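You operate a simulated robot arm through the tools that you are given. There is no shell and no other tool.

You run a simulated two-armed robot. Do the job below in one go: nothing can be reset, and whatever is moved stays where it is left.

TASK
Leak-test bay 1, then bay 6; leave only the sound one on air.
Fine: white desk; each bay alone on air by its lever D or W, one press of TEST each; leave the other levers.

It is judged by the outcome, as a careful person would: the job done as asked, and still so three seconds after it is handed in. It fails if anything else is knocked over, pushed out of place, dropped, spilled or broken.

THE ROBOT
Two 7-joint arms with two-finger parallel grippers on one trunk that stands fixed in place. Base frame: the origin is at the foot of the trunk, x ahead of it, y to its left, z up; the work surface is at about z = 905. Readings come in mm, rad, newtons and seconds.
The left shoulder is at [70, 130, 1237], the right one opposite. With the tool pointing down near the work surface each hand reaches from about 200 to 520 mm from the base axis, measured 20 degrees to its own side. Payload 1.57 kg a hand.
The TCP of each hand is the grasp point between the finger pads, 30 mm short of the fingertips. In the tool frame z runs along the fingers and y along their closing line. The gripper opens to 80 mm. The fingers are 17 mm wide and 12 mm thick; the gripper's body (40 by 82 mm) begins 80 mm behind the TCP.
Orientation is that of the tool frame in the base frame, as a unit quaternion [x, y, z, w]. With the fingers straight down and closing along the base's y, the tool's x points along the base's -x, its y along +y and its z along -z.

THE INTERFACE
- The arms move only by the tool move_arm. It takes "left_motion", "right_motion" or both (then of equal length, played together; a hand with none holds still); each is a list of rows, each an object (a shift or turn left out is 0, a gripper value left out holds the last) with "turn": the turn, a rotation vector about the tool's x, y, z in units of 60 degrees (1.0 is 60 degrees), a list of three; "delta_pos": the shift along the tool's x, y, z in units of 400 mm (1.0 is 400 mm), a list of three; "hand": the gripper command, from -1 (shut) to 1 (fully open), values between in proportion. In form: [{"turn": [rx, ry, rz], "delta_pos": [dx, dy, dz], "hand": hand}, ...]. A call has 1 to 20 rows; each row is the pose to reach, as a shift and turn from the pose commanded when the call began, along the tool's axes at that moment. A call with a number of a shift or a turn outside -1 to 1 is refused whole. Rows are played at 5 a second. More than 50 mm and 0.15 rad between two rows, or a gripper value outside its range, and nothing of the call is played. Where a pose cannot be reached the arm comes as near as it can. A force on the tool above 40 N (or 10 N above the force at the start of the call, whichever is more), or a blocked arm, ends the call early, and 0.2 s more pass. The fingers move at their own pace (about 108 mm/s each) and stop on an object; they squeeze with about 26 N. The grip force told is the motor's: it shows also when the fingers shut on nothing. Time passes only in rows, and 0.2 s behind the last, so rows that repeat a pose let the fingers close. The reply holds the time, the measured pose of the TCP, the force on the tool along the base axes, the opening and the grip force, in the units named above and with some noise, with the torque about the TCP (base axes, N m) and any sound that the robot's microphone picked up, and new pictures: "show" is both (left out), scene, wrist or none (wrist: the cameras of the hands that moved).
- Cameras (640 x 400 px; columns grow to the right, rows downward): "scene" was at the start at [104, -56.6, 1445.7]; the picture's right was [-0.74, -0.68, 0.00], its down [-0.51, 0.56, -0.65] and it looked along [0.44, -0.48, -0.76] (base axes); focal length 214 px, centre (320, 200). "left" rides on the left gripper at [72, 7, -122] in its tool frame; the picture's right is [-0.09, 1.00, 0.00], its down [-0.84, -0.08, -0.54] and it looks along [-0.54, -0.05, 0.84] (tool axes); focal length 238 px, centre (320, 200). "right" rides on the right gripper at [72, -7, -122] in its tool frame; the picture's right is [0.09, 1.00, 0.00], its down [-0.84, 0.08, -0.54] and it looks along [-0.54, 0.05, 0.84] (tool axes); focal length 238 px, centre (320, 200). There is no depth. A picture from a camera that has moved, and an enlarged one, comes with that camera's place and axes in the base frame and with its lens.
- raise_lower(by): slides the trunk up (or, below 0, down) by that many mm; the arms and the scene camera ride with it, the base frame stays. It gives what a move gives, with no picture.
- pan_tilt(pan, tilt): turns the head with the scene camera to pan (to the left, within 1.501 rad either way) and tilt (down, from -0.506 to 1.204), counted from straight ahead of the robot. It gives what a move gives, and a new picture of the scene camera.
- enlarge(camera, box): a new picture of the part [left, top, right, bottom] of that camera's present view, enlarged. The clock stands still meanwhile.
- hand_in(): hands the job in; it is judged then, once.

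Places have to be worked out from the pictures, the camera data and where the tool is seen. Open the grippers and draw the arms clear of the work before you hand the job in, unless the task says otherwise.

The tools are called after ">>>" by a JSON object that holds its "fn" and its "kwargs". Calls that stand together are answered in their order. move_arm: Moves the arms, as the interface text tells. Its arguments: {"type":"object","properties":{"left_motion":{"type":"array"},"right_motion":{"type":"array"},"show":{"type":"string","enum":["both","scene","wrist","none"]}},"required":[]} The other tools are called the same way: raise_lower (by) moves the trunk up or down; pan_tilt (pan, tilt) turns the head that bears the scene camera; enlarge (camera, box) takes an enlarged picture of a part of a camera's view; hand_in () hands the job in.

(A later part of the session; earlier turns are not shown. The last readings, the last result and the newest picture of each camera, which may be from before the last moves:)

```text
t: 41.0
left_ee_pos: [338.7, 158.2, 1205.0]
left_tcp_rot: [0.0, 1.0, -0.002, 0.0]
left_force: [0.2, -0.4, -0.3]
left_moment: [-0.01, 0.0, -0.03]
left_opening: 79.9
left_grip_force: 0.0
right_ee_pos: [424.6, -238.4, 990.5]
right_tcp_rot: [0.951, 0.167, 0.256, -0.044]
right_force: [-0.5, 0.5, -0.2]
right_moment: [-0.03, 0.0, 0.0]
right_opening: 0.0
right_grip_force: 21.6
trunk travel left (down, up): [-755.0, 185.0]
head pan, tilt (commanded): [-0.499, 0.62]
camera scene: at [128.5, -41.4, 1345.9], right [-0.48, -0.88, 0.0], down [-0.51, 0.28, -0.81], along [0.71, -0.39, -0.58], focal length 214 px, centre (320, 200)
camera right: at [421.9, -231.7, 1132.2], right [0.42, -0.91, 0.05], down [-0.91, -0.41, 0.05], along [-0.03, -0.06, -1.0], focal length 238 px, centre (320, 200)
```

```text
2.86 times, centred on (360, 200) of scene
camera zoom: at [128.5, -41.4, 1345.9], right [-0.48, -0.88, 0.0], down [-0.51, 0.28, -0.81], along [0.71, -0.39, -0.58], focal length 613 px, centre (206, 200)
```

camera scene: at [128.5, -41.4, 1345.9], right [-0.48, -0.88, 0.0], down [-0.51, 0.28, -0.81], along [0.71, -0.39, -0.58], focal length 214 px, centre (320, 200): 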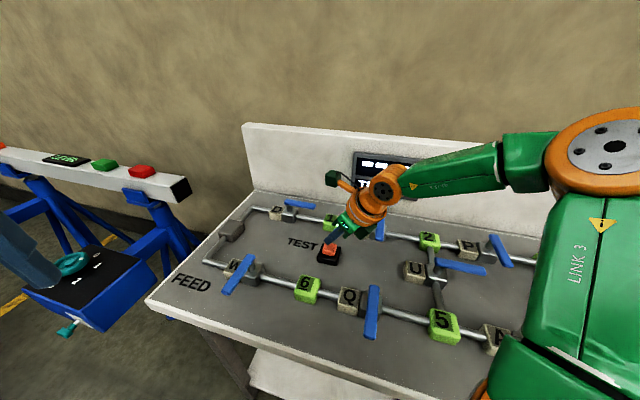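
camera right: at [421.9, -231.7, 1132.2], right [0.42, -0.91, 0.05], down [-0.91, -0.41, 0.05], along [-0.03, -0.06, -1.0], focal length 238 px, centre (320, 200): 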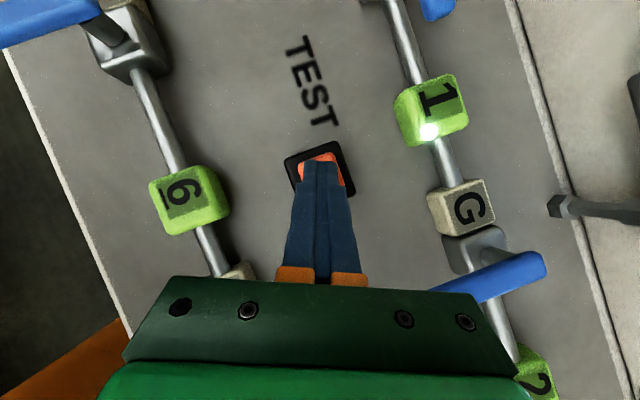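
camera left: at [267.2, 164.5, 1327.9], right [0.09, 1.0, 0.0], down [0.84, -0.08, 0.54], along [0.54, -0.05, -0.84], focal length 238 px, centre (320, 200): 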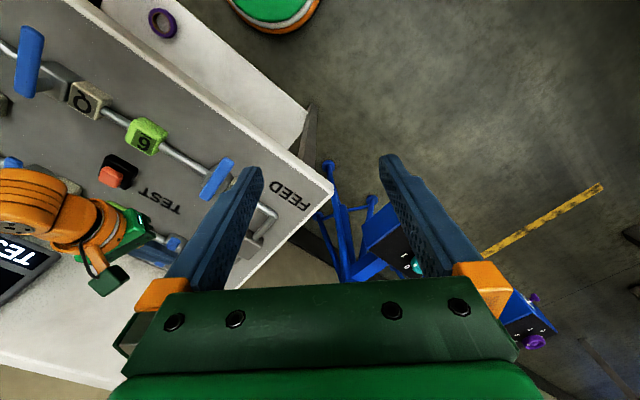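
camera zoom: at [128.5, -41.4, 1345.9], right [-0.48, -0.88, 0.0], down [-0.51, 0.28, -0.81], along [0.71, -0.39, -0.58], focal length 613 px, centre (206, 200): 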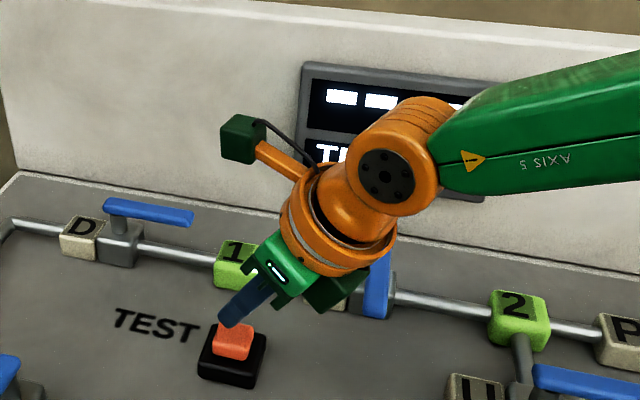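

The fingertips are centred over the cap. I'll press straight down about 26 mm in steps (contact expected at about 16 mm) and come straight back up in the same call, so it's a single press.

>>> {"fn": "move_arm", "kwargs": {"right_motion": [{"delta_pos": [-0.01, 0, 0.0173]}, {"delta_pos": [-0.0175, 0, 0.0303]}, {"delta_pos": [-0.0225, 0, 0.039]}, {"delta_pos": [-0.0275, 0, 0.0476]}, {"delta_pos": [-0.0325, 0, 0.0563]}, {"delta_pos": [-0.0175, 0, 0.0303]}, {"delta_pos": [0, 0, 0]}, {"delta_pos": [0.025, 0, -0.0433]}], "show": "both"}}

>>> {"fn": "enlarge", "kwargs": {"camera": "scene", "box": [270, 130, 450, 270]}}

```text
t: 42.8
left_ee_pos: [338.4, 159.2, 1204.4]
left_tcp_rot: [-0.002, 1.0, -0.001, 0.001]
left_force: [0.0, 0.3, 1.4]
left_moment: [-0.01, 0.02, 0.02]
left_opening: 80.1
left_grip_force: 0.0
right_ee_pos: [424.9, -239.5, 1010.3]
right_tcp_rot: [0.951, 0.169, 0.256, -0.045]
right_force: [-0.6, 0.7, 0.9]
right_moment: [-0.03, 0.02, 0.03]
right_opening: 0.0
right_grip_force: 21.2
trunk travel left (down, up): [-755.0, 185.0]
head pan, tilt (commanded): [-0.499, 0.62]
heard: click
camera scene: at [128.1, -41.2, 1345.9], right [-0.48, -0.88, 0.0], down [-0.51, 0.28, -0.81], along [0.72, -0.39, -0.58], focal length 214 px, centre (320, 200)
camera right: at [423.1, -232.7, 1152.5], right [0.42, -0.91, 0.05], down [-0.91, -0.41, 0.05], along [-0.03, -0.06, -1.0], focal length 238 px, centre (320, 200)
```

scene: 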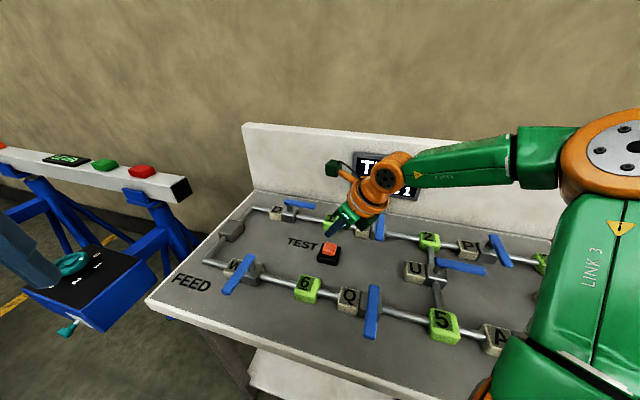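
right: 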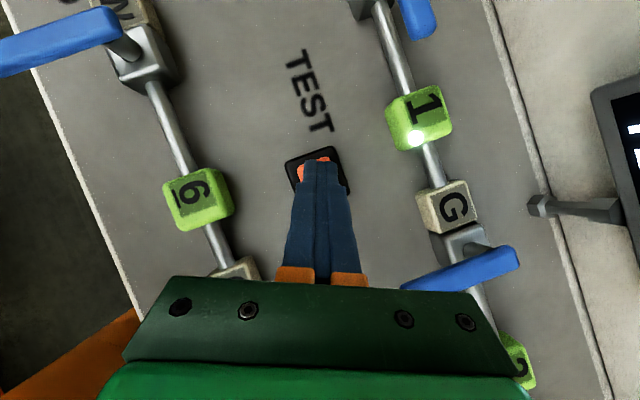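

```text
2.86 times, centred on (360, 200) of scene
camera zoom: at [128.1, -41.2, 1345.9], right [-0.48, -0.88, 0.0], down [-0.51, 0.28, -0.81], along [0.72, -0.39, -0.58], focal length 613 px, centre (206, 200)
```

zoom: 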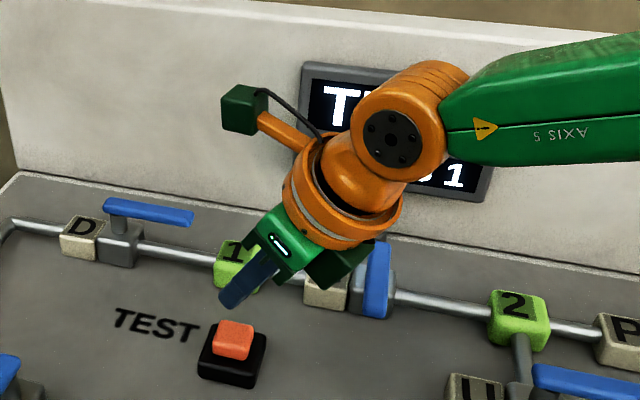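

A click was heard and the counter went to 1; the big display line now starts with "T", but the arm hides the rest. I'll pull the right hand back and up to read it.

>>> {"fn": "move_arm", "kwargs": {"right_motion": [{"delta_pos": [-0.0227, -0.0134, -0.0708]}, {"delta_pos": [-0.0453, -0.0268, -0.1417]}, {"delta_pos": [-0.068, -0.0401, -0.2125]}, {"delta_pos": [-0.0906, -0.0535, -0.2833]}, {"delta_pos": [-0.0906, -0.0535, -0.2833]}], "show": "both"}}

>>> {"fn": "enlarge", "kwargs": {"camera": "scene", "box": [270, 110, 490, 270]}}

```text
t: 44.0
left_ee_pos: [339.7, 158.5, 1204.3]
left_tcp_rot: [-0.001, 1.0, -0.001, 0.0]
left_force: [-0.2, 0.4, -0.2]
left_moment: [0.0, 0.0, 0.01]
left_opening: 80.2
left_grip_force: 0.0
right_ee_pos: [333.8, -249.7, 1091.6]
right_tcp_rot: [0.951, 0.168, 0.256, -0.045]
right_force: [0.1, -0.2, 0.1]
right_moment: [0.02, 0.01, 0.0]
right_opening: 0.0
right_grip_force: 21.3
trunk travel left (down, up): [-755.0, 185.0]
head pan, tilt (commanded): [-0.499, 0.62]
camera scene: at [129.0, -41.4, 1345.8], right [-0.48, -0.88, 0.0], down [-0.51, 0.28, -0.81], along [0.71, -0.39, -0.58], focal length 214 px, centre (320, 200)
camera right: at [331.6, -242.6, 1232.9], right [0.42, -0.91, 0.05], down [-0.91, -0.41, 0.05], along [-0.03, -0.06, -1.0], focal length 238 px, centre (320, 200)
```

scene: 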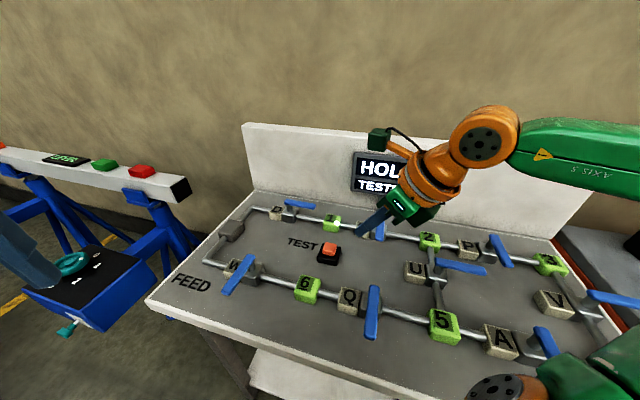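
right: 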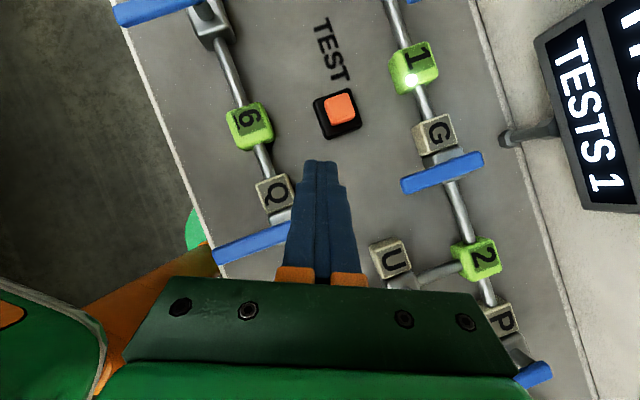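

```text
2.50 times, centred on (380, 190) of scene
camera zoom: at [129.0, -41.4, 1345.8], right [-0.48, -0.88, 0.0], down [-0.51, 0.28, -0.81], along [0.71, -0.39, -0.58], focal length 536 px, centre (170, 225)
```

zoom: 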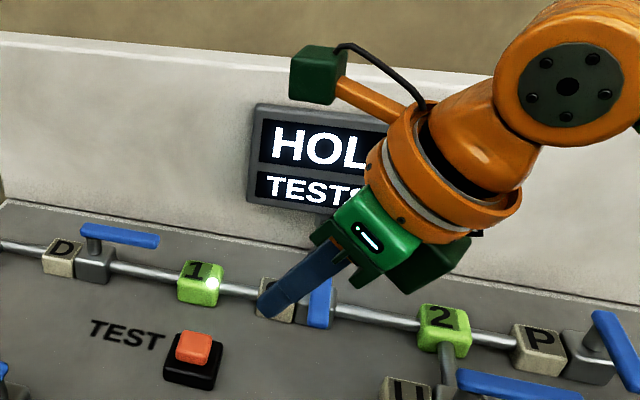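

The display starts "HOL…", but the hand still covers the end. I'll move it further right to read the whole word.

>>> {"fn": "move_arm", "kwargs": {"right_motion": [{"delta_pos": [-0.0402, 0.0577, -0.0521]}, {"delta_pos": [-0.0805, 0.1153, -0.1042]}, {"delta_pos": [-0.0805, 0.1153, -0.1042]}], "show": "scene"}}

>>> {"fn": "enlarge", "kwargs": {"camera": "scene", "box": [330, 130, 450, 220]}}

```text
t: 44.8
left_ee_pos: [340.7, 158.8, 1204.4]
left_tcp_rot: [-0.001, 1.0, -0.001, 0.0]
left_force: [0.4, 0.7, 1.1]
left_moment: [0.03, 0.03, -0.01]
left_opening: 79.9
left_grip_force: 0.1
right_ee_pos: [303.1, -308.4, 1110.6]
right_tcp_rot: [0.951, 0.169, 0.255, -0.044]
right_force: [0.6, 0.4, 0.7]
right_moment: [0.0, -0.02, 0.02]
right_opening: 0.0
right_grip_force: 20.8
trunk travel left (down, up): [-755.0, 185.0]
head pan, tilt (commanded): [-0.499, 0.62]
camera scene: at [129.3, -40.7, 1345.8], right [-0.48, -0.88, 0.0], down [-0.51, 0.28, -0.81], along [0.71, -0.39, -0.58], focal length 214 px, centre (320, 200)
```

scene: 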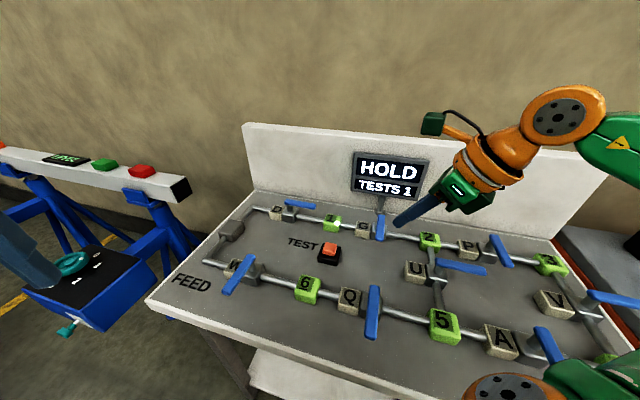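

```text
4.44 times, centred on (390, 175) of scene
camera zoom: at [129.3, -40.7, 1345.8], right [-0.48, -0.88, 0.0], down [-0.51, 0.28, -0.81], along [0.71, -0.39, -0.58], focal length 953 px, centre (9, 311)
```

zoom: 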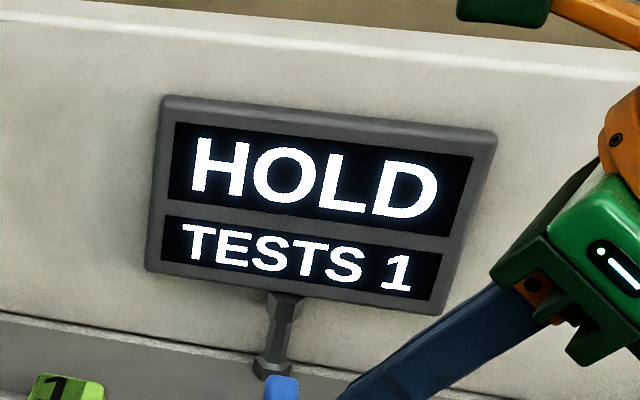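

The display reads "HOLD", TESTS 1. That might be a result or just a phase of the test, so I'll wait four seconds without touching anything and read it again.

>>> {"fn": "move_arm", "kwargs": {"right_motion": [{"delta_pos": [0, 0, 0]}, {"delta_pos": [0, 0, 0]}, {"delta_pos": [0, 0, 0]}, {"delta_pos": [0, 0, 0]}, {"delta_pos": [0, 0, 0]}, {"delta_pos": [0, 0, 0]}, {"delta_pos": [0, 0, 0]}, {"delta_pos": [0, 0, 0]}, {"delta_pos": [0, 0, 0]}, {"delta_pos": [0, 0, 0]}, {"delta_pos": [0, 0, 0]}, {"delta_pos": [0, 0, 0]}, {"delta_pos": [0, 0, 0]}, {"delta_pos": [0, 0, 0]}, {"delta_pos": [0, 0, 0]}, {"delta_pos": [0, 0, 0]}, {"delta_pos": [0, 0, 0]}, {"delta_pos": [0, 0, 0]}, {"delta_pos": [0, 0, 0]}, {"delta_pos": [0, 0, 0]}], "show": "scene"}}

>>> {"fn": "enlarge", "kwargs": {"camera": "scene", "box": [330, 130, 450, 220]}}

```text
t: 49.0
left_ee_pos: [340.1, 158.3, 1204.0]
left_tcp_rot: [0.0, 1.0, -0.001, 0.0]
left_force: [0.0, 0.2, -0.6]
left_moment: [0.0, -0.01, -0.01]
left_opening: 80.1
left_grip_force: 0.1
right_ee_pos: [302.9, -309.7, 1111.4]
right_tcp_rot: [0.951, 0.168, 0.256, -0.044]
right_force: [-0.1, -0.3, -0.1]
right_moment: [0.0, 0.0, 0.0]
right_opening: 0.1
right_grip_force: 21.1
trunk travel left (down, up): [-755.0, 185.0]
head pan, tilt (commanded): [-0.499, 0.62]
camera scene: at [128.6, -41.5, 1345.8], right [-0.48, -0.88, 0.0], down [-0.51, 0.28, -0.81], along [0.71, -0.39, -0.58], focal length 214 px, centre (320, 200)
```

scene: 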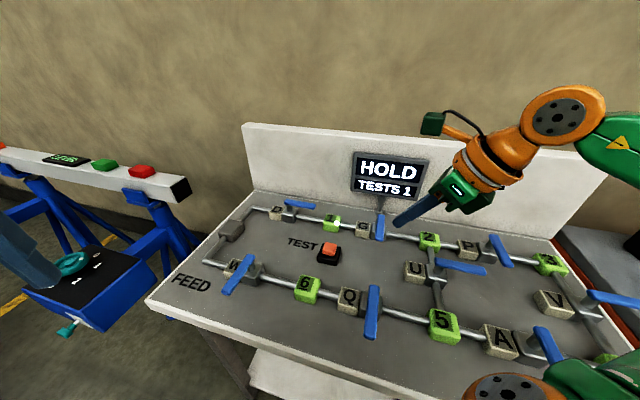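

```text
4.44 times, centred on (390, 175) of scene
camera zoom: at [128.6, -41.5, 1345.8], right [-0.48, -0.88, 0.0], down [-0.51, 0.28, -0.81], along [0.71, -0.39, -0.58], focal length 953 px, centre (9, 311)
```

zoom: 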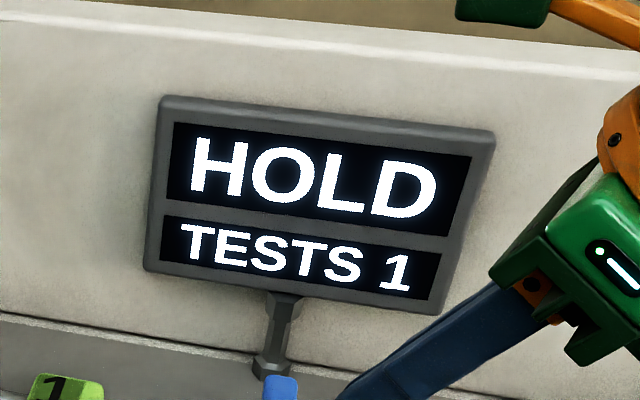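

Still "HOLD" after five seconds. Closing D too early could spoil a running test, so I'll wait a bit longer to be sure it's final.

>>> {"fn": "move_arm", "kwargs": {"right_motion": [{"delta_pos": [0, 0, 0]}, {"delta_pos": [0, 0, 0]}, {"delta_pos": [0, 0, 0]}, {"delta_pos": [0, 0, 0]}, {"delta_pos": [0, 0, 0]}, {"delta_pos": [0, 0, 0]}, {"delta_pos": [0, 0, 0]}, {"delta_pos": [0, 0, 0]}, {"delta_pos": [0, 0, 0]}, {"delta_pos": [0, 0, 0]}, {"delta_pos": [0, 0, 0]}, {"delta_pos": [0, 0, 0]}, {"delta_pos": [0, 0, 0]}, {"delta_pos": [0, 0, 0]}, {"delta_pos": [0, 0, 0]}, {"delta_pos": [0, 0, 0]}, {"delta_pos": [0, 0, 0]}, {"delta_pos": [0, 0, 0]}, {"delta_pos": [0, 0, 0]}, {"delta_pos": [0, 0, 0]}], "show": "none"}}

>>> {"fn": "move_arm", "kwargs": {"right_motion": [{"delta_pos": [0, 0, 0]}, {"delta_pos": [0, 0, 0]}, {"delta_pos": [0, 0, 0]}, {"delta_pos": [0, 0, 0]}, {"delta_pos": [0, 0, 0]}, {"delta_pos": [0, 0, 0]}, {"delta_pos": [0, 0, 0]}, {"delta_pos": [0, 0, 0]}, {"delta_pos": [0, 0, 0]}, {"delta_pos": [0, 0, 0]}, {"delta_pos": [0, 0, 0]}, {"delta_pos": [0, 0, 0]}, {"delta_pos": [0, 0, 0]}, {"delta_pos": [0, 0, 0]}, {"delta_pos": [0, 0, 0]}, {"delta_pos": [0, 0, 0]}, {"delta_pos": [0, 0, 0]}, {"delta_pos": [0, 0, 0]}, {"delta_pos": [0, 0, 0]}, {"delta_pos": [0, 0, 0]}], "show": "scene"}}

>>> {"fn": "enlarge", "kwargs": {"camera": "scene", "box": [190, 130, 450, 300]}}

```text
t: 53.2
left_ee_pos: [339.4, 159.2, 1205.2]
left_tcp_rot: [-0.001, 1.0, 0.0, 0.001]
left_force: [-0.3, -0.4, 0.6]
left_moment: [0.01, -0.01, -0.01]
left_opening: 79.8
left_grip_force: 0.1
right_ee_pos: [303.6, -308.1, 1111.1]
right_tcp_rot: [0.951, 0.169, 0.255, -0.045]
right_force: [0.0, -0.3, 0.4]
right_moment: [0.01, 0.0, -0.01]
right_opening: 0.1
right_grip_force: 21.4
trunk travel left (down, up): [-755.0, 185.0]
head pan, tilt (commanded): [-0.499, 0.62]
```

```text
t: 57.4
left_ee_pos: [339.5, 158.6, 1205.0]
left_tcp_rot: [-0.001, 1.0, -0.001, 0.001]
left_force: [-0.5, 0.2, 0.8]
left_moment: [-0.01, 0.02, 0.0]
left_opening: 80.2
left_grip_force: 0.1
right_ee_pos: [304.0, -309.6, 1110.6]
right_tcp_rot: [0.951, 0.168, 0.257, -0.044]
right_force: [0.0, 0.0, -0.7]
right_moment: [-0.01, 0.02, 0.05]
right_opening: 0.1
right_grip_force: 21.1
trunk travel left (down, up): [-755.0, 185.0]
head pan, tilt (commanded): [-0.499, 0.62]
camera scene: at [128.6, -41.5, 1345.8], right [-0.48, -0.88, 0.0], down [-0.51, 0.28, -0.81], along [0.71, -0.39, -0.58], focal length 214 px, centre (320, 200)
```

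scene: 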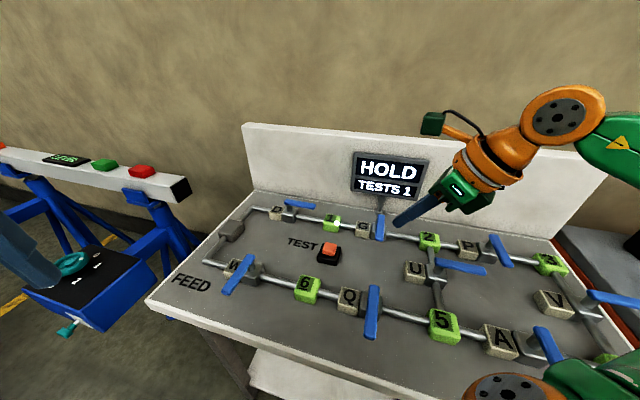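

```text
2.35 times, centred on (320, 215) of scene
camera zoom: at [128.6, -41.5, 1345.8], right [-0.48, -0.88, 0.0], down [-0.51, 0.28, -0.81], along [0.71, -0.39, -0.58], focal length 505 px, centre (320, 165)
```

zoom: 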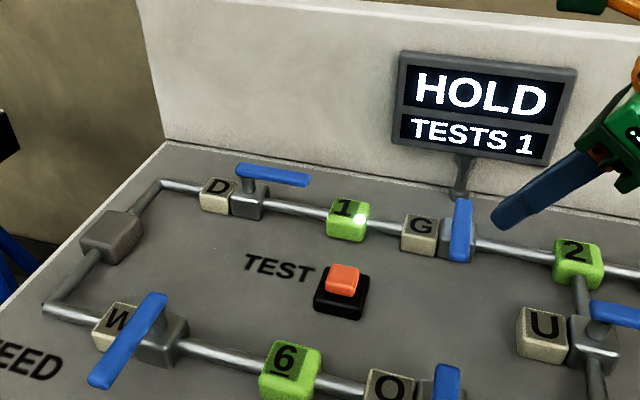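

"HOLD" has stayed unchanged for 13 s, so I take it as bay 1's result. Now D must close: its lever points right along the pipe, so I need to come in behind it and push it back towards the front. I'll move the hand above (606,-269) behind the lever, tilted 40°.

>>> {"fn": "move_arm", "kwargs": {"right_motion": [{"delta_pos": [0.0677, 0.0215, 0.0575], "turn": [0.0096, 0.0208, -0.0137]}, {"delta_pos": [0.1353, 0.0429, 0.1149], "turn": [0.0191, 0.0416, -0.0273]}, {"delta_pos": [0.203, 0.0644, 0.1724], "turn": [0.0287, 0.0624, -0.041]}, {"delta_pos": [0.2706, 0.0859, 0.2299], "turn": [0.0382, 0.0832, -0.0546]}, {"delta_pos": [0.3383, 0.1073, 0.2873], "turn": [0.0478, 0.104, -0.0683]}, {"delta_pos": [0.4059, 0.1288, 0.3448], "turn": [0.0573, 0.1248, -0.0819]}, {"delta_pos": [0.4736, 0.1502, 0.4022], "turn": [0.0669, 0.1456, -0.0956]}, {"delta_pos": [0.5412, 0.1717, 0.4597], "turn": [0.0764, 0.1664, -0.1092]}, {"delta_pos": [0.5412, 0.1717, 0.4597], "turn": [0.0764, 0.1664, -0.1092]}], "show": "both"}}

```text
t: 59.4
left_ee_pos: [340.0, 157.3, 1204.4]
left_tcp_rot: [-0.001, 1.0, -0.001, 0.001]
left_force: [0.0, -0.7, 0.4]
left_moment: [-0.02, -0.03, 0.01]
left_opening: 79.7
left_grip_force: 0.0
right_ee_pos: [565.0, -266.1, 1059.8]
right_tcp_rot: [0.911, 0.228, 0.334, -0.083]
right_force: [-0.3, 0.3, -0.1]
right_moment: [0.02, 0.0, 0.07]
right_opening: 0.1
right_grip_force: 21.4
right hand out of reach, approached as far as the arm can: row 8, 9
trunk travel left (down, up): [-755.0, 185.0]
head pan, tilt (commanded): [-0.499, 0.62]
camera scene: at [128.0, -41.9, 1345.9], right [-0.48, -0.88, 0.0], down [-0.51, 0.28, -0.81], along [0.72, -0.39, -0.58], focal length 214 px, centre (320, 200)
camera right: at [541.6, -270.7, 1199.5], right [0.53, -0.85, 0.06], down [-0.84, -0.53, -0.13], along [0.14, 0.02, -0.99], focal length 238 px, centre (320, 200)
```

scene: 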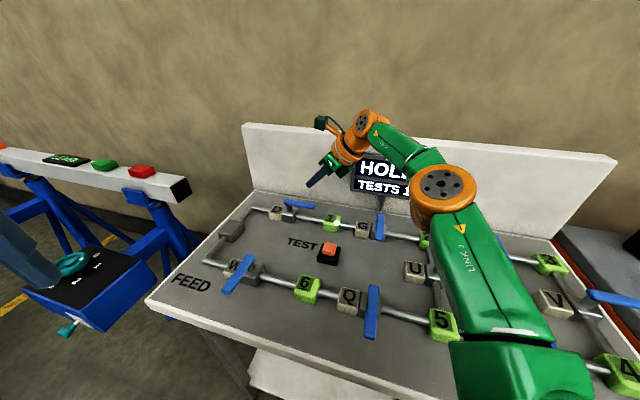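
right: 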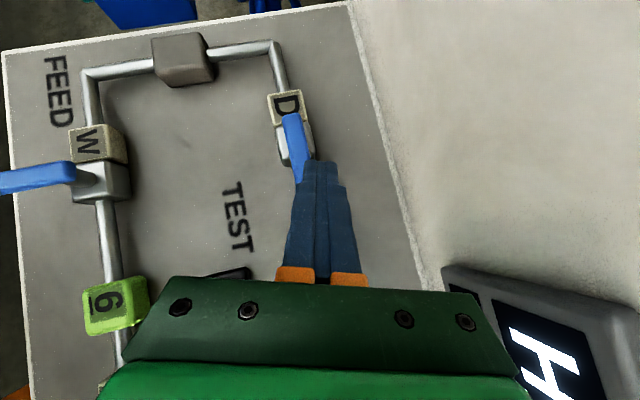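

It stopped at (565,-266,1060), because the arm is nearly straight in this direction. Pointing the hand straight ahead (yaw 0) instead of left lines it up with the shoulder and gains reach, so I'll turn it and move above (613,-272), behind the lever.

>>> {"fn": "move_arm", "kwargs": {"right_motion": [{"delta_pos": [0, 0, 0], "turn": [-0.075, 0, 0.0894]}, {"delta_pos": [0, 0, 0], "turn": [-0.15, 0, 0.1788]}, {"delta_pos": [-0.008, 0.0233, 0.0533], "turn": [-0.2251, 0, 0.2681]}, {"delta_pos": [-0.016, 0.0467, 0.1067], "turn": [-0.3001, 0, 0.3575]}, {"delta_pos": [-0.016, 0.0467, 0.1067], "turn": [-0.3001, 0, 0.3575]}], "show": "both"}}

>>> {"fn": "enlarge", "kwargs": {"camera": "right", "box": [220, 60, 440, 240]}}

```text
t: 60.6
left_ee_pos: [337.7, 158.0, 1204.3]
left_tcp_rot: [-0.001, 1.0, -0.001, 0.001]
left_force: [0.0, 0.2, 0.5]
left_moment: [0.0, -0.02, 0.0]
left_opening: 80.1
left_grip_force: 0.1
right_ee_pos: [588.4, -272.2, 1024.4]
right_tcp_rot: [0.939, 0.0, 0.344, 0.001]
right_force: [0.6, 0.0, -0.2]
right_moment: [-0.01, -0.03, 0.0]
right_opening: 0.0
right_grip_force: 20.9
right hand out of reach, approached as far as the arm can: row 4, 5
trunk travel left (down, up): [-755.0, 185.0]
head pan, tilt (commanded): [-0.499, 0.62]
camera scene: at [127.8, -41.4, 1345.9], right [-0.48, -0.88, 0.0], down [-0.51, 0.28, -0.81], along [0.72, -0.39, -0.58], focal length 214 px, centre (320, 200)
camera right: at [565.2, -265.9, 1163.2], right [0.07, -1.0, 0.06], down [-0.99, -0.08, -0.13], along [0.13, -0.05, -0.99], focal length 238 px, centre (320, 200)
```

scene: 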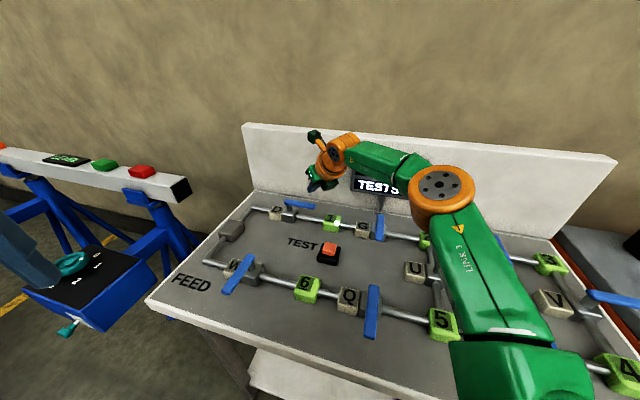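
right: 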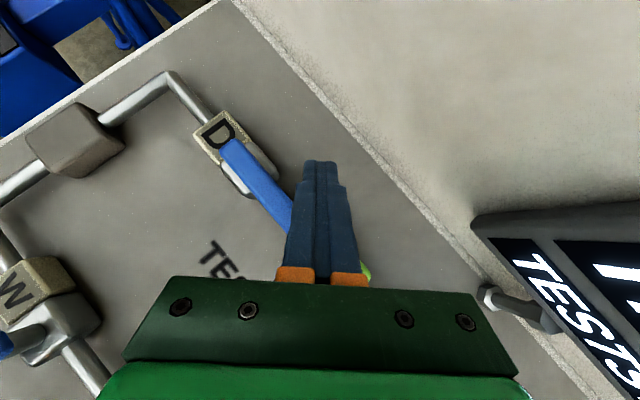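

```text
2.22 times, centred on (330, 150) of right
camera zoom: at [565.2, -265.9, 1163.2], right [0.07, -1.0, 0.06], down [-0.99, -0.08, -0.13], along [0.13, -0.05, -0.99], focal length 530 px, centre (298, 311)
```

zoom: 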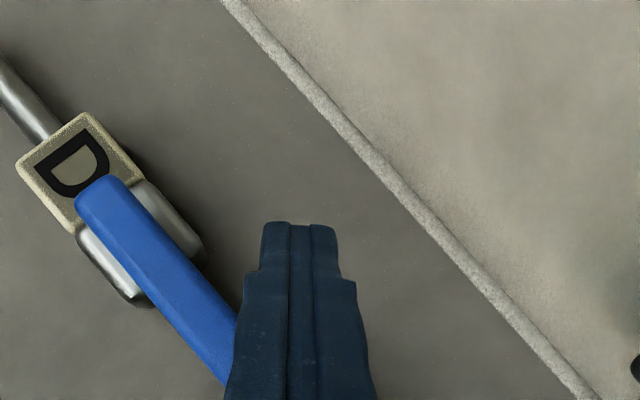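

The tip is at about (608,-272,1001), just behind the lever's right side with only about 4 mm of margin. I'll add 6° of tilt to gain reach, move slightly further back behind the lever, and descend to lever height.

>>> {"fn": "move_arm", "kwargs": {"right_motion": [{"delta_pos": [-0.0021, 0.0083, 0.0064], "turn": [0, 0.1, 0]}, {"delta_pos": [-0.0182, 0.0083, 0.0256], "turn": [0, 0.1, 0]}, {"delta_pos": [-0.0343, 0.0083, 0.0447], "turn": [0, 0.1, 0]}, {"delta_pos": [-0.0343, 0.0083, 0.0447], "turn": [0, 0.1, 0]}], "show": "wrist"}}

>>> {"fn": "enlarge", "kwargs": {"camera": "right", "box": [220, 60, 440, 290]}}

```text
t: 61.6
left_ee_pos: [339.0, 157.8, 1205.5]
left_tcp_rot: [-0.001, 1.0, -0.001, 0.001]
left_force: [-0.2, -0.1, 0.5]
left_moment: [0.01, 0.0, -0.01]
left_opening: 80.1
left_grip_force: 0.1
right_ee_pos: [591.3, -276.8, 999.4]
right_tcp_rot: [0.92, 0.001, 0.391, 0.0]
right_force: [0.1, 0.4, 0.0]
right_moment: [-0.01, -0.01, 0.01]
right_opening: 0.0
right_grip_force: 21.3
trunk travel left (down, up): [-755.0, 185.0]
head pan, tilt (commanded): [-0.499, 0.62]
camera right: at [552.8, -269.3, 1137.0], right [0.06, -1.0, 0.07], down [-0.97, -0.08, -0.23], along [0.23, -0.05, -0.97], focal length 238 px, centre (320, 200)
```

right: 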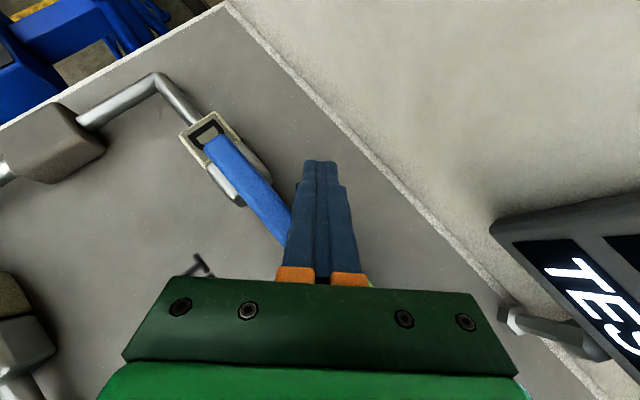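

```text
1.74 times, centred on (330, 175) of right
camera zoom: at [552.8, -269.3, 1137.0], right [0.06, -1.0, 0.07], down [-0.97, -0.08, -0.23], along [0.23, -0.05, -0.97], focal length 414 px, centre (303, 244)
```

zoom: 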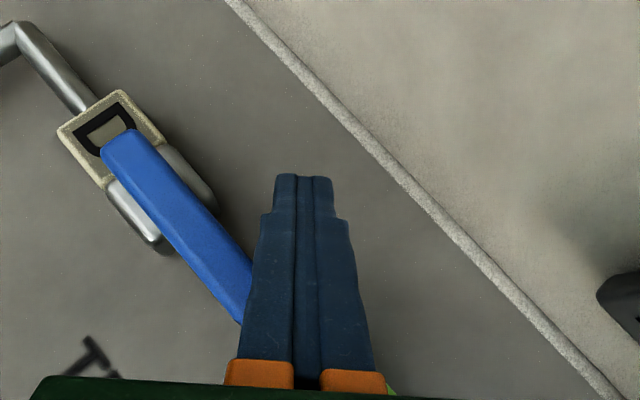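

The fingertips are behind the lever at z 978 and clear of it. I'll lower to z 961 and push the lever's back face towards the front, about 30° along its arc.

>>> {"fn": "move_arm", "kwargs": {"right_motion": [{"delta_pos": [-0.0315, 0, 0.0304]}, {"delta_pos": [-0.0391, -0.0183, 0.0225]}, {"delta_pos": [-0.0478, -0.0335, 0.0135]}, {"delta_pos": [-0.0567, -0.049, 0.0043]}, {"delta_pos": [-0.064, -0.0658, -0.0032]}, {"delta_pos": [-0.0711, -0.0828, -0.0106]}], "show": "wrist"}}

```text
t: 63.0
left_ee_pos: [339.6, 158.2, 1204.0]
left_tcp_rot: [-0.002, 1.0, 0.0, 0.0]
left_force: [0.1, 0.0, 0.2]
left_moment: [-0.01, 0.03, -0.02]
left_opening: 80.1
left_grip_force: 0.0
right_ee_pos: [568.6, -243.4, 982.6]
right_tcp_rot: [0.92, 0.0, 0.391, 0.001]
right_force: [-0.4, -1.6, 0.3]
right_moment: [-0.01, -0.03, 0.01]
right_opening: 0.0
right_grip_force: 21.7
trunk travel left (down, up): [-755.0, 185.0]
head pan, tilt (commanded): [-0.499, 0.62]
camera right: at [530.0, -235.9, 1119.5], right [0.06, -1.0, 0.07], down [-0.97, -0.08, -0.23], along [0.23, -0.05, -0.97], focal length 238 px, centre (320, 200)
```

right: 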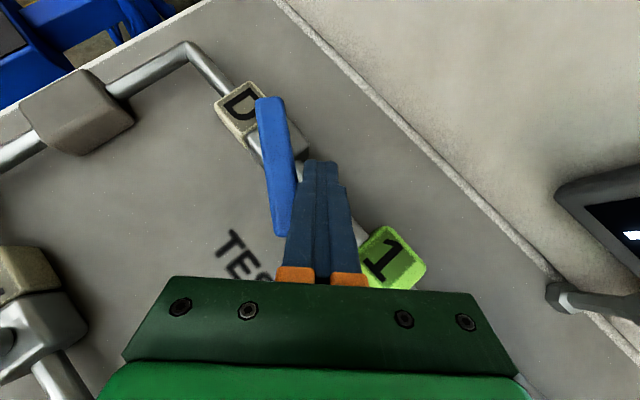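

The lever is following, now about 35° back from the open position. I'll continue the sweep, easing the fingertips back along it and then pushing left.

>>> {"fn": "move_arm", "kwargs": {"right_motion": [{"delta_pos": [-0.016, -0.0185, -0.0165]}, {"delta_pos": [-0.0316, -0.0373, -0.0327]}, {"delta_pos": [-0.042, -0.056, -0.0435]}, {"delta_pos": [-0.0516, -0.0735, -0.0534]}, {"delta_pos": [-0.049, -0.091, -0.0507]}, {"delta_pos": [-0.046, -0.1093, -0.0476]}], "show": "wrist"}}

```text
t: 64.4
left_ee_pos: [339.1, 158.5, 1205.1]
left_tcp_rot: [-0.001, 1.0, -0.001, 0.001]
left_force: [0.1, -1.4, 0.6]
left_moment: [0.0, 0.01, -0.01]
left_opening: 80.0
left_grip_force: 0.0
right_ee_pos: [541.7, -197.8, 982.0]
right_tcp_rot: [0.92, 0.0, 0.392, 0.0]
right_force: [0.9, -0.3, -1.3]
right_moment: [0.02, 0.03, 0.0]
right_opening: 0.1
right_grip_force: 21.1
trunk travel left (down, up): [-755.0, 185.0]
head pan, tilt (commanded): [-0.499, 0.62]
camera right: at [503.5, -191.9, 1118.5], right [0.06, -1.0, 0.07], down [-0.97, -0.08, -0.23], along [0.23, -0.05, -0.97], focal length 238 px, centre (320, 200)
```

right: 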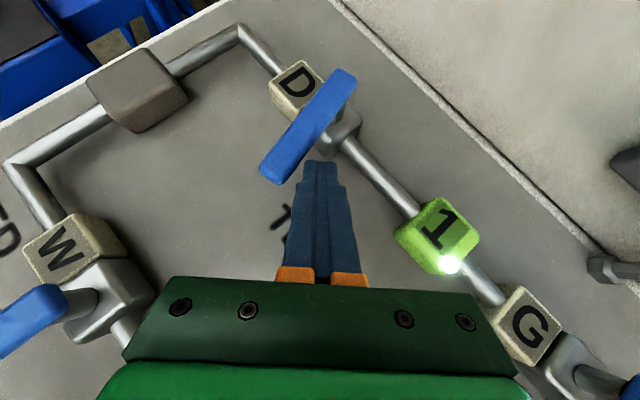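

The lever is within about 10° of closed and bay 1's lamp is still lit. I'll push the last bit gently onto its closed stop.

>>> {"fn": "move_arm", "kwargs": {"right_motion": [{"delta_pos": [0.0082, -0.0145, 0.0049]}, {"delta_pos": [0.0161, -0.0275, 0.0095]}, {"delta_pos": [0.0204, -0.0358, 0.014]}], "show": "wrist"}}

>>> {"fn": "enlarge", "kwargs": {"camera": "right", "box": [220, 20, 500, 260]}}

```text
t: 65.2
left_ee_pos: [337.3, 157.7, 1205.1]
left_tcp_rot: [-0.001, 1.0, 0.0, 0.001]
left_force: [-0.1, 0.2, 0.0]
left_moment: [0.0, 0.02, -0.02]
left_opening: 80.1
left_grip_force: 0.1
right_ee_pos: [549.7, -185.5, 984.0]
right_tcp_rot: [0.92, 0.001, 0.392, -0.001]
right_force: [-3.2, -2.2, -2.2]
right_moment: [-0.03, 0.08, 0.0]
right_opening: 0.0
right_grip_force: 21.1
trunk travel left (down, up): [-755.0, 185.0]
head pan, tilt (commanded): [-0.499, 0.62]
camera right: at [511.2, -180.0, 1121.3], right [0.06, -1.0, 0.07], down [-0.97, -0.08, -0.23], along [0.23, -0.05, -0.97], focal length 238 px, centre (320, 200)
```

right: 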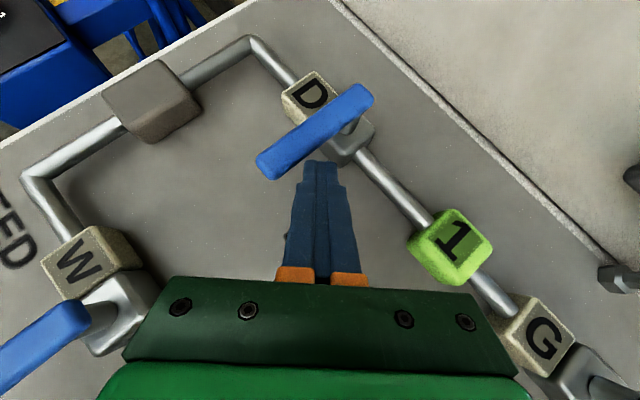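

```text
1.67 times, centred on (360, 140) of right
camera zoom: at [511.2, -180.0, 1121.3], right [0.06, -1.0, 0.07], down [-0.97, -0.08, -0.23], along [0.23, -0.05, -0.97], focal length 397 px, centre (253, 300)
```

zoom: 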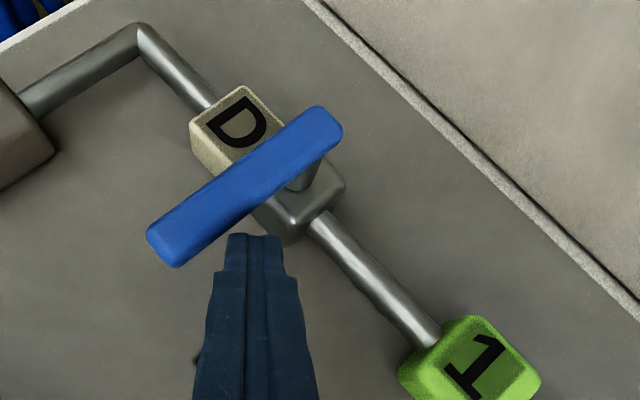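

Bay 1's lamp is off and the D lever is square across the pipe on its stop, so D is closed. I'll back straight off, then lift clear.

>>> {"fn": "move_arm", "kwargs": {"right_motion": [{"delta_pos": [-0.0122, 0.0175, -0.0126]}, {"delta_pos": [-0.0243, 0.035, -0.0252]}, {"delta_pos": [0.0206, 0.035, -0.0687]}, {"delta_pos": [0.0656, 0.035, -0.1121]}, {"delta_pos": [0.1106, 0.035, -0.1556]}, {"delta_pos": [0.1106, 0.035, -0.1556]}], "show": "both"}}

>>> {"fn": "enlarge", "kwargs": {"camera": "scene", "box": [190, 150, 450, 320]}}

```text
t: 66.6
left_ee_pos: [340.3, 159.0, 1205.4]
left_tcp_rot: [-0.001, 1.0, -0.001, -0.001]
left_force: [0.2, -0.1, -0.3]
left_moment: [-0.01, 0.01, 0.01]
left_opening: 79.8
left_grip_force: 0.1
right_ee_pos: [536.5, -199.4, 1058.9]
right_tcp_rot: [0.92, 0.001, 0.391, 0.0]
right_force: [0.7, 0.8, -0.2]
right_moment: [-0.02, 0.0, 0.01]
right_opening: 0.0
right_grip_force: 21.3
trunk travel left (down, up): [-755.0, 185.0]
head pan, tilt (commanded): [-0.499, 0.62]
camera scene: at [128.9, -41.4, 1345.8], right [-0.48, -0.88, 0.0], down [-0.51, 0.28, -0.81], along [0.71, -0.39, -0.58], focal length 214 px, centre (320, 200)
camera right: at [499.0, -192.9, 1196.2], right [0.06, -1.0, 0.07], down [-0.97, -0.08, -0.23], along [0.23, -0.05, -0.97], focal length 238 px, centre (320, 200)
```

scene: 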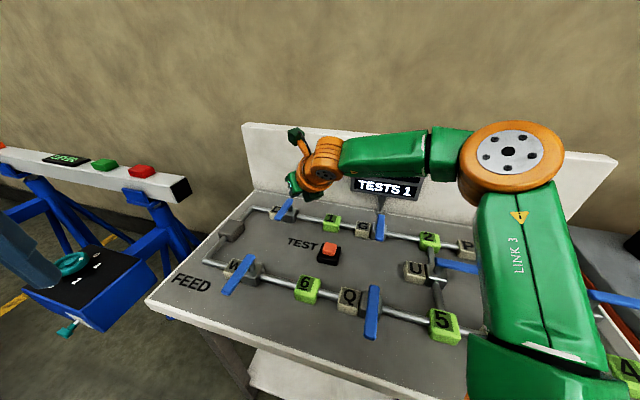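
right: 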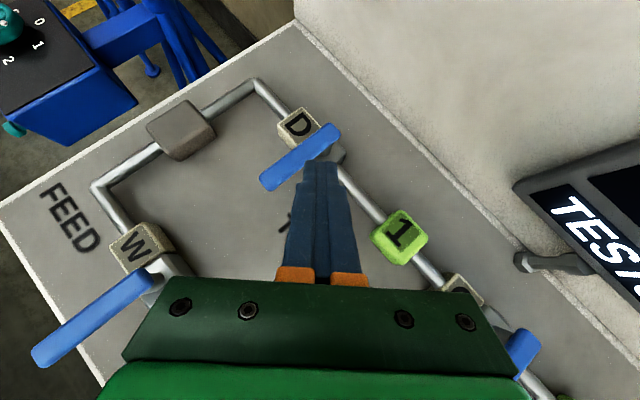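

```text
2.35 times, centred on (320, 235) of scene
camera zoom: at [128.9, -41.4, 1345.8], right [-0.48, -0.88, 0.0], down [-0.51, 0.28, -0.81], along [0.71, -0.39, -0.58], focal length 505 px, centre (320, 118)
```

zoom: 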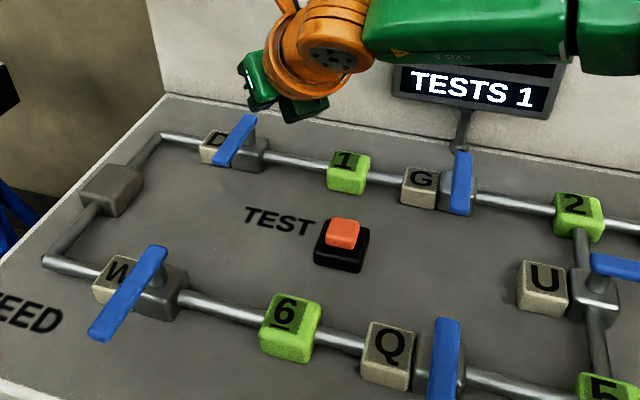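

All levers are closed again and TESTS reads 1. The W lever is next: tip near (409,9), back end near (476,-61), pivot near (463,-47), and it should open the same way. I'll swing the right hand over to it, yawed 63° left and tilted 52°, at a safe height.

>>> {"fn": "move_arm", "kwargs": {"right_motion": [{"delta_pos": [-0.0064, -0.0332, -0.035], "turn": [0.088, 0.01, -0.0766]}, {"delta_pos": [-0.0128, -0.0663, -0.07], "turn": [0.1761, 0.02, -0.1532]}, {"delta_pos": [-0.0191, -0.0995, -0.1049], "turn": [0.2641, 0.03, -0.2298]}, {"delta_pos": [-0.0255, -0.1327, -0.1399], "turn": [0.3522, 0.04, -0.3064]}, {"delta_pos": [-0.0319, -0.1658, -0.1749], "turn": [0.4402, 0.0499, -0.3829]}, {"delta_pos": [-0.0383, -0.199, -0.2099], "turn": [0.5283, 0.0599, -0.4595]}, {"delta_pos": [-0.0446, -0.2322, -0.2448], "turn": [0.6163, 0.0699, -0.5361]}, {"delta_pos": [-0.051, -0.2653, -0.2798], "turn": [0.7044, 0.0799, -0.6127]}, {"delta_pos": [-0.0574, -0.2985, -0.3148], "turn": [0.7924, 0.0899, -0.6893]}, {"delta_pos": [-0.0574, -0.2985, -0.3148], "turn": [0.7924, 0.0899, -0.6893]}], "show": "both"}}

```text
t: 68.8
left_ee_pos: [339.5, 158.0, 1205.2]
left_tcp_rot: [0.0, 1.0, -0.001, 0.001]
left_force: [0.9, 0.7, -1.2]
left_moment: [-0.01, -0.01, -0.02]
left_opening: 80.2
left_grip_force: 0.0
right_ee_pos: [430.2, -77.9, 1130.4]
right_tcp_rot: [0.765, 0.471, 0.375, -0.229]
right_force: [-0.2, -0.6, -0.4]
right_moment: [-0.01, -0.01, -0.02]
right_opening: 0.1
right_grip_force: 21.6
trunk travel left (down, up): [-755.0, 185.0]
head pan, tilt (commanded): [-0.499, 0.62]
camera scene: at [128.7, -41.5, 1345.8], right [-0.48, -0.88, 0.0], down [-0.51, 0.28, -0.81], along [0.71, -0.39, -0.58], focal length 214 px, centre (320, 200)
camera right: at [400.5, -121.5, 1261.9], right [0.91, -0.4, 0.08], down [-0.36, -0.88, -0.33], along [0.2, 0.27, -0.94], focal length 238 px, centre (320, 200)
```

scene: 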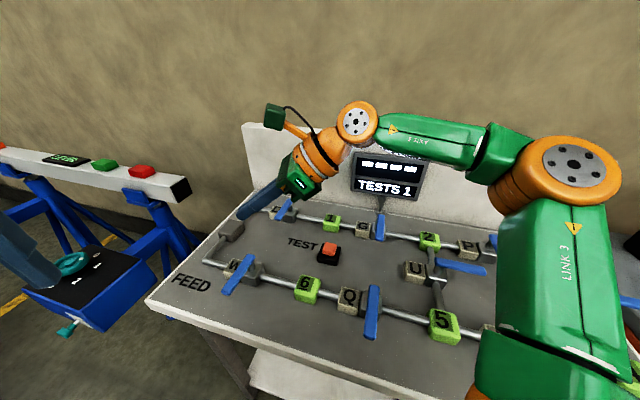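
right: 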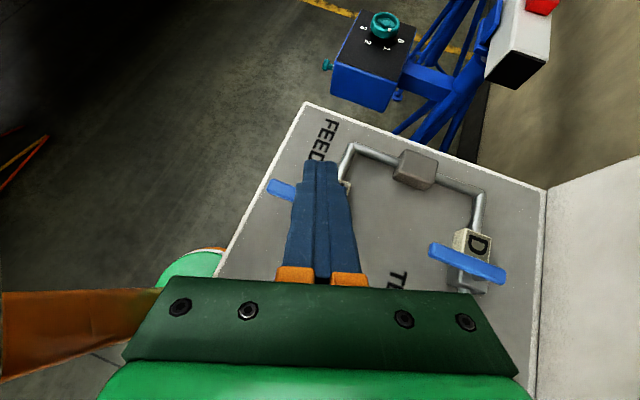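

The display went back to "----" with TESTS 1. I'll lower the trunk 100 mm, which puts the fingertips about 40 mm above the W lever, and look.

>>> {"fn": "raise_lower", "kwargs": {"by": -100}}

>>> {"fn": "move_arm", "kwargs": {"right_motion": [{"delta_pos": [0, 0, 0]}], "show": "both"}}

```text
t: 70.1
left_ee_pos: [338.7, 158.2, 1105.1]
left_tcp_rot: [-0.001, 1.0, -0.001, 0.001]
left_force: [-0.6, 0.1, -0.1]
left_moment: [0.0, 0.0, -0.02]
left_opening: 79.9
left_grip_force: 0.2
right_ee_pos: [429.7, -78.9, 1029.3]
right_tcp_rot: [0.766, 0.47, 0.374, -0.228]
right_force: [-0.3, -0.1, 0.1]
right_moment: [-0.02, 0.01, -0.01]
right_opening: 0.0
right_grip_force: 21.0
trunk travel left (down, up): [-655.0, 285.0]
head pan, tilt (commanded): [-0.499, 0.62]
```

```text
t: 70.5
left_ee_pos: [338.8, 160.2, 1104.9]
left_tcp_rot: [-0.001, 1.0, -0.001, 0.001]
left_force: [0.2, -1.0, 0.5]
left_moment: [0.0, 0.02, 0.01]
left_opening: 79.7
left_grip_force: 0.1
right_ee_pos: [429.5, -77.6, 1029.6]
right_tcp_rot: [0.766, 0.47, 0.374, -0.228]
right_force: [0.2, 0.7, 0.5]
right_moment: [0.01, 0.0, 0.0]
right_opening: 0.0
right_grip_force: 21.8
trunk travel left (down, up): [-655.0, 285.0]
head pan, tilt (commanded): [-0.499, 0.62]
camera scene: at [128.8, -41.4, 1245.9], right [-0.48, -0.88, 0.0], down [-0.51, 0.28, -0.81], along [0.71, -0.39, -0.58], focal length 214 px, centre (320, 200)
camera right: at [400.8, -121.6, 1161.8], right [0.91, -0.4, 0.07], down [-0.36, -0.88, -0.33], along [0.2, 0.27, -0.94], focal length 238 px, centre (320, 200)
```

scene: 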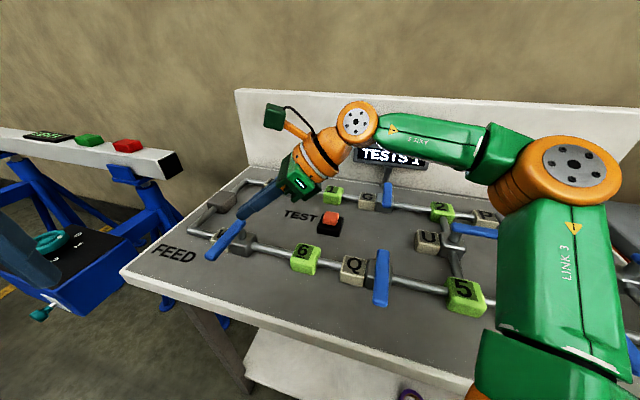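
right: 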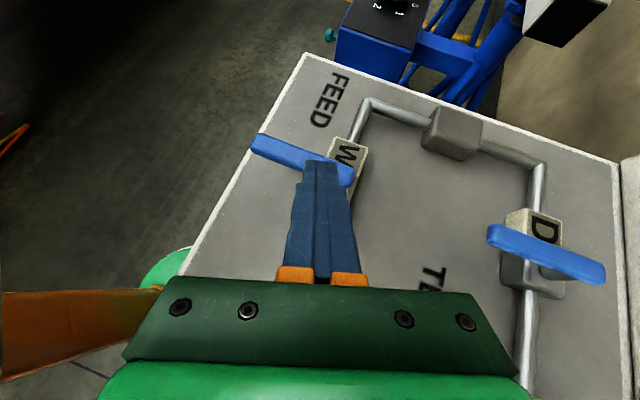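

The wrist view confirms W's lever runs from (409,8) to (477,-58), with its pivot at about (463,-46). I'll carry the fingertips over the lever at height to its far left side, at about (462,21,1005).

>>> {"fn": "move_arm", "kwargs": {"right_motion": [{"delta_pos": [0.0369, -0.013, 0.0553]}, {"delta_pos": [0.0738, -0.0261, 0.1107]}, {"delta_pos": [0.1107, -0.0391, 0.166]}, {"delta_pos": [0.1107, -0.0391, 0.166]}], "show": "both"}}

```text
t: 71.5
left_ee_pos: [340.6, 157.7, 1105.1]
left_tcp_rot: [0.0, 1.0, -0.001, 0.001]
left_force: [0.1, 0.2, 0.3]
left_moment: [-0.02, -0.02, 0.03]
left_opening: 80.0
left_grip_force: 0.1
right_ee_pos: [452.8, -0.5, 1023.8]
right_tcp_rot: [0.766, 0.469, 0.375, -0.229]
right_force: [-0.3, 0.3, 0.0]
right_moment: [0.03, 0.05, 0.0]
right_opening: 0.0
right_grip_force: 21.5
trunk travel left (down, up): [-655.0, 285.0]
head pan, tilt (commanded): [-0.499, 0.62]
camera scene: at [128.5, -41.7, 1245.9], right [-0.48, -0.88, 0.0], down [-0.51, 0.28, -0.81], along [0.71, -0.39, -0.58], focal length 214 px, centre (320, 200)
camera right: at [422.4, -43.9, 1156.7], right [0.91, -0.4, 0.07], down [-0.36, -0.87, -0.33], along [0.2, 0.27, -0.94], focal length 238 px, centre (320, 200)
```

scene: 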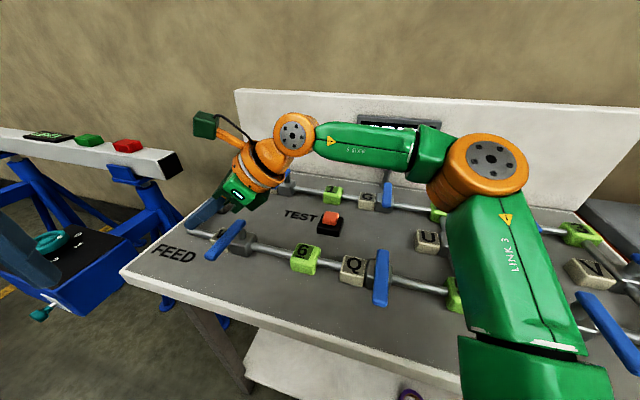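
right: 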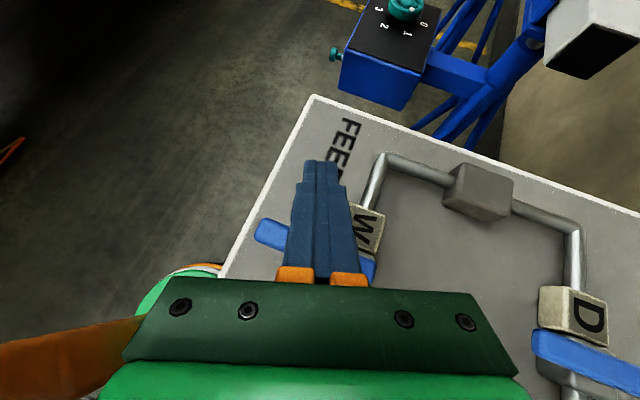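

Reached; the fingertips are left of the lever with no reach trouble. I'll descend 45 mm so they hang behind its left face.

>>> {"fn": "move_arm", "kwargs": {"right_motion": [{"delta_pos": [-0.0296, 0, 0.0231]}, {"delta_pos": [-0.0591, 0, 0.0462]}, {"delta_pos": [-0.0887, 0, 0.0693]}, {"delta_pos": [-0.0887, 0, 0.0693]}], "show": "both"}}

>>> {"fn": "enlarge", "kwargs": {"camera": "scene", "box": [150, 130, 330, 280]}}

```text
t: 72.5
left_ee_pos: [339.3, 158.3, 1105.6]
left_tcp_rot: [0.0, 1.0, -0.001, 0.001]
left_force: [0.1, 0.2, -0.5]
left_moment: [-0.01, -0.06, 0.03]
left_opening: 80.2
left_grip_force: 0.0
right_ee_pos: [453.1, -0.6, 979.0]
right_tcp_rot: [0.766, 0.47, 0.375, -0.227]
right_force: [0.3, 0.2, 1.8]
right_moment: [-0.02, 0.02, 0.03]
right_opening: 0.2
right_grip_force: 21.8
trunk travel left (down, up): [-655.0, 285.0]
head pan, tilt (commanded): [-0.499, 0.62]
camera scene: at [128.6, -41.4, 1245.9], right [-0.48, -0.88, 0.0], down [-0.51, 0.28, -0.81], along [0.71, -0.39, -0.58], focal length 214 px, centre (320, 200)
camera right: at [423.1, -44.0, 1111.0], right [0.91, -0.4, 0.08], down [-0.36, -0.88, -0.33], along [0.2, 0.27, -0.94], focal length 238 px, centre (320, 200)
```

scene: 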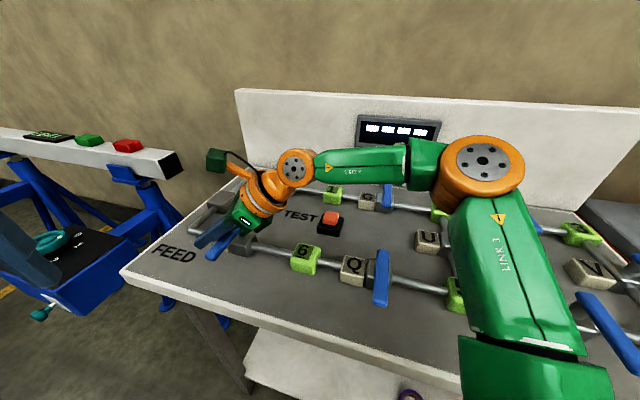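
right: 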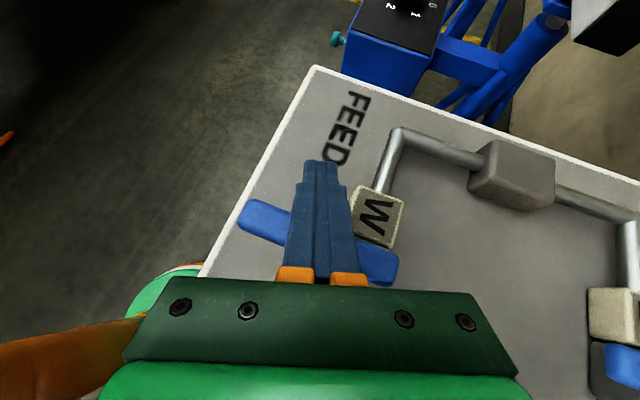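

```text
2.67 times, centred on (240, 205) of scene
camera zoom: at [128.6, -41.4, 1245.9], right [-0.48, -0.88, 0.0], down [-0.51, 0.28, -0.81], along [0.71, -0.39, -0.58], focal length 572 px, centre (533, 187)
```

zoom: 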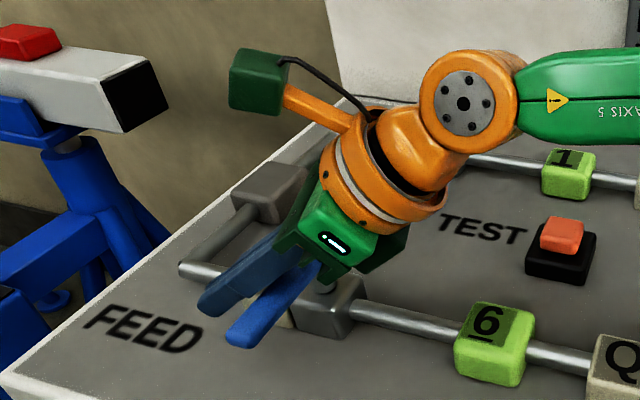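

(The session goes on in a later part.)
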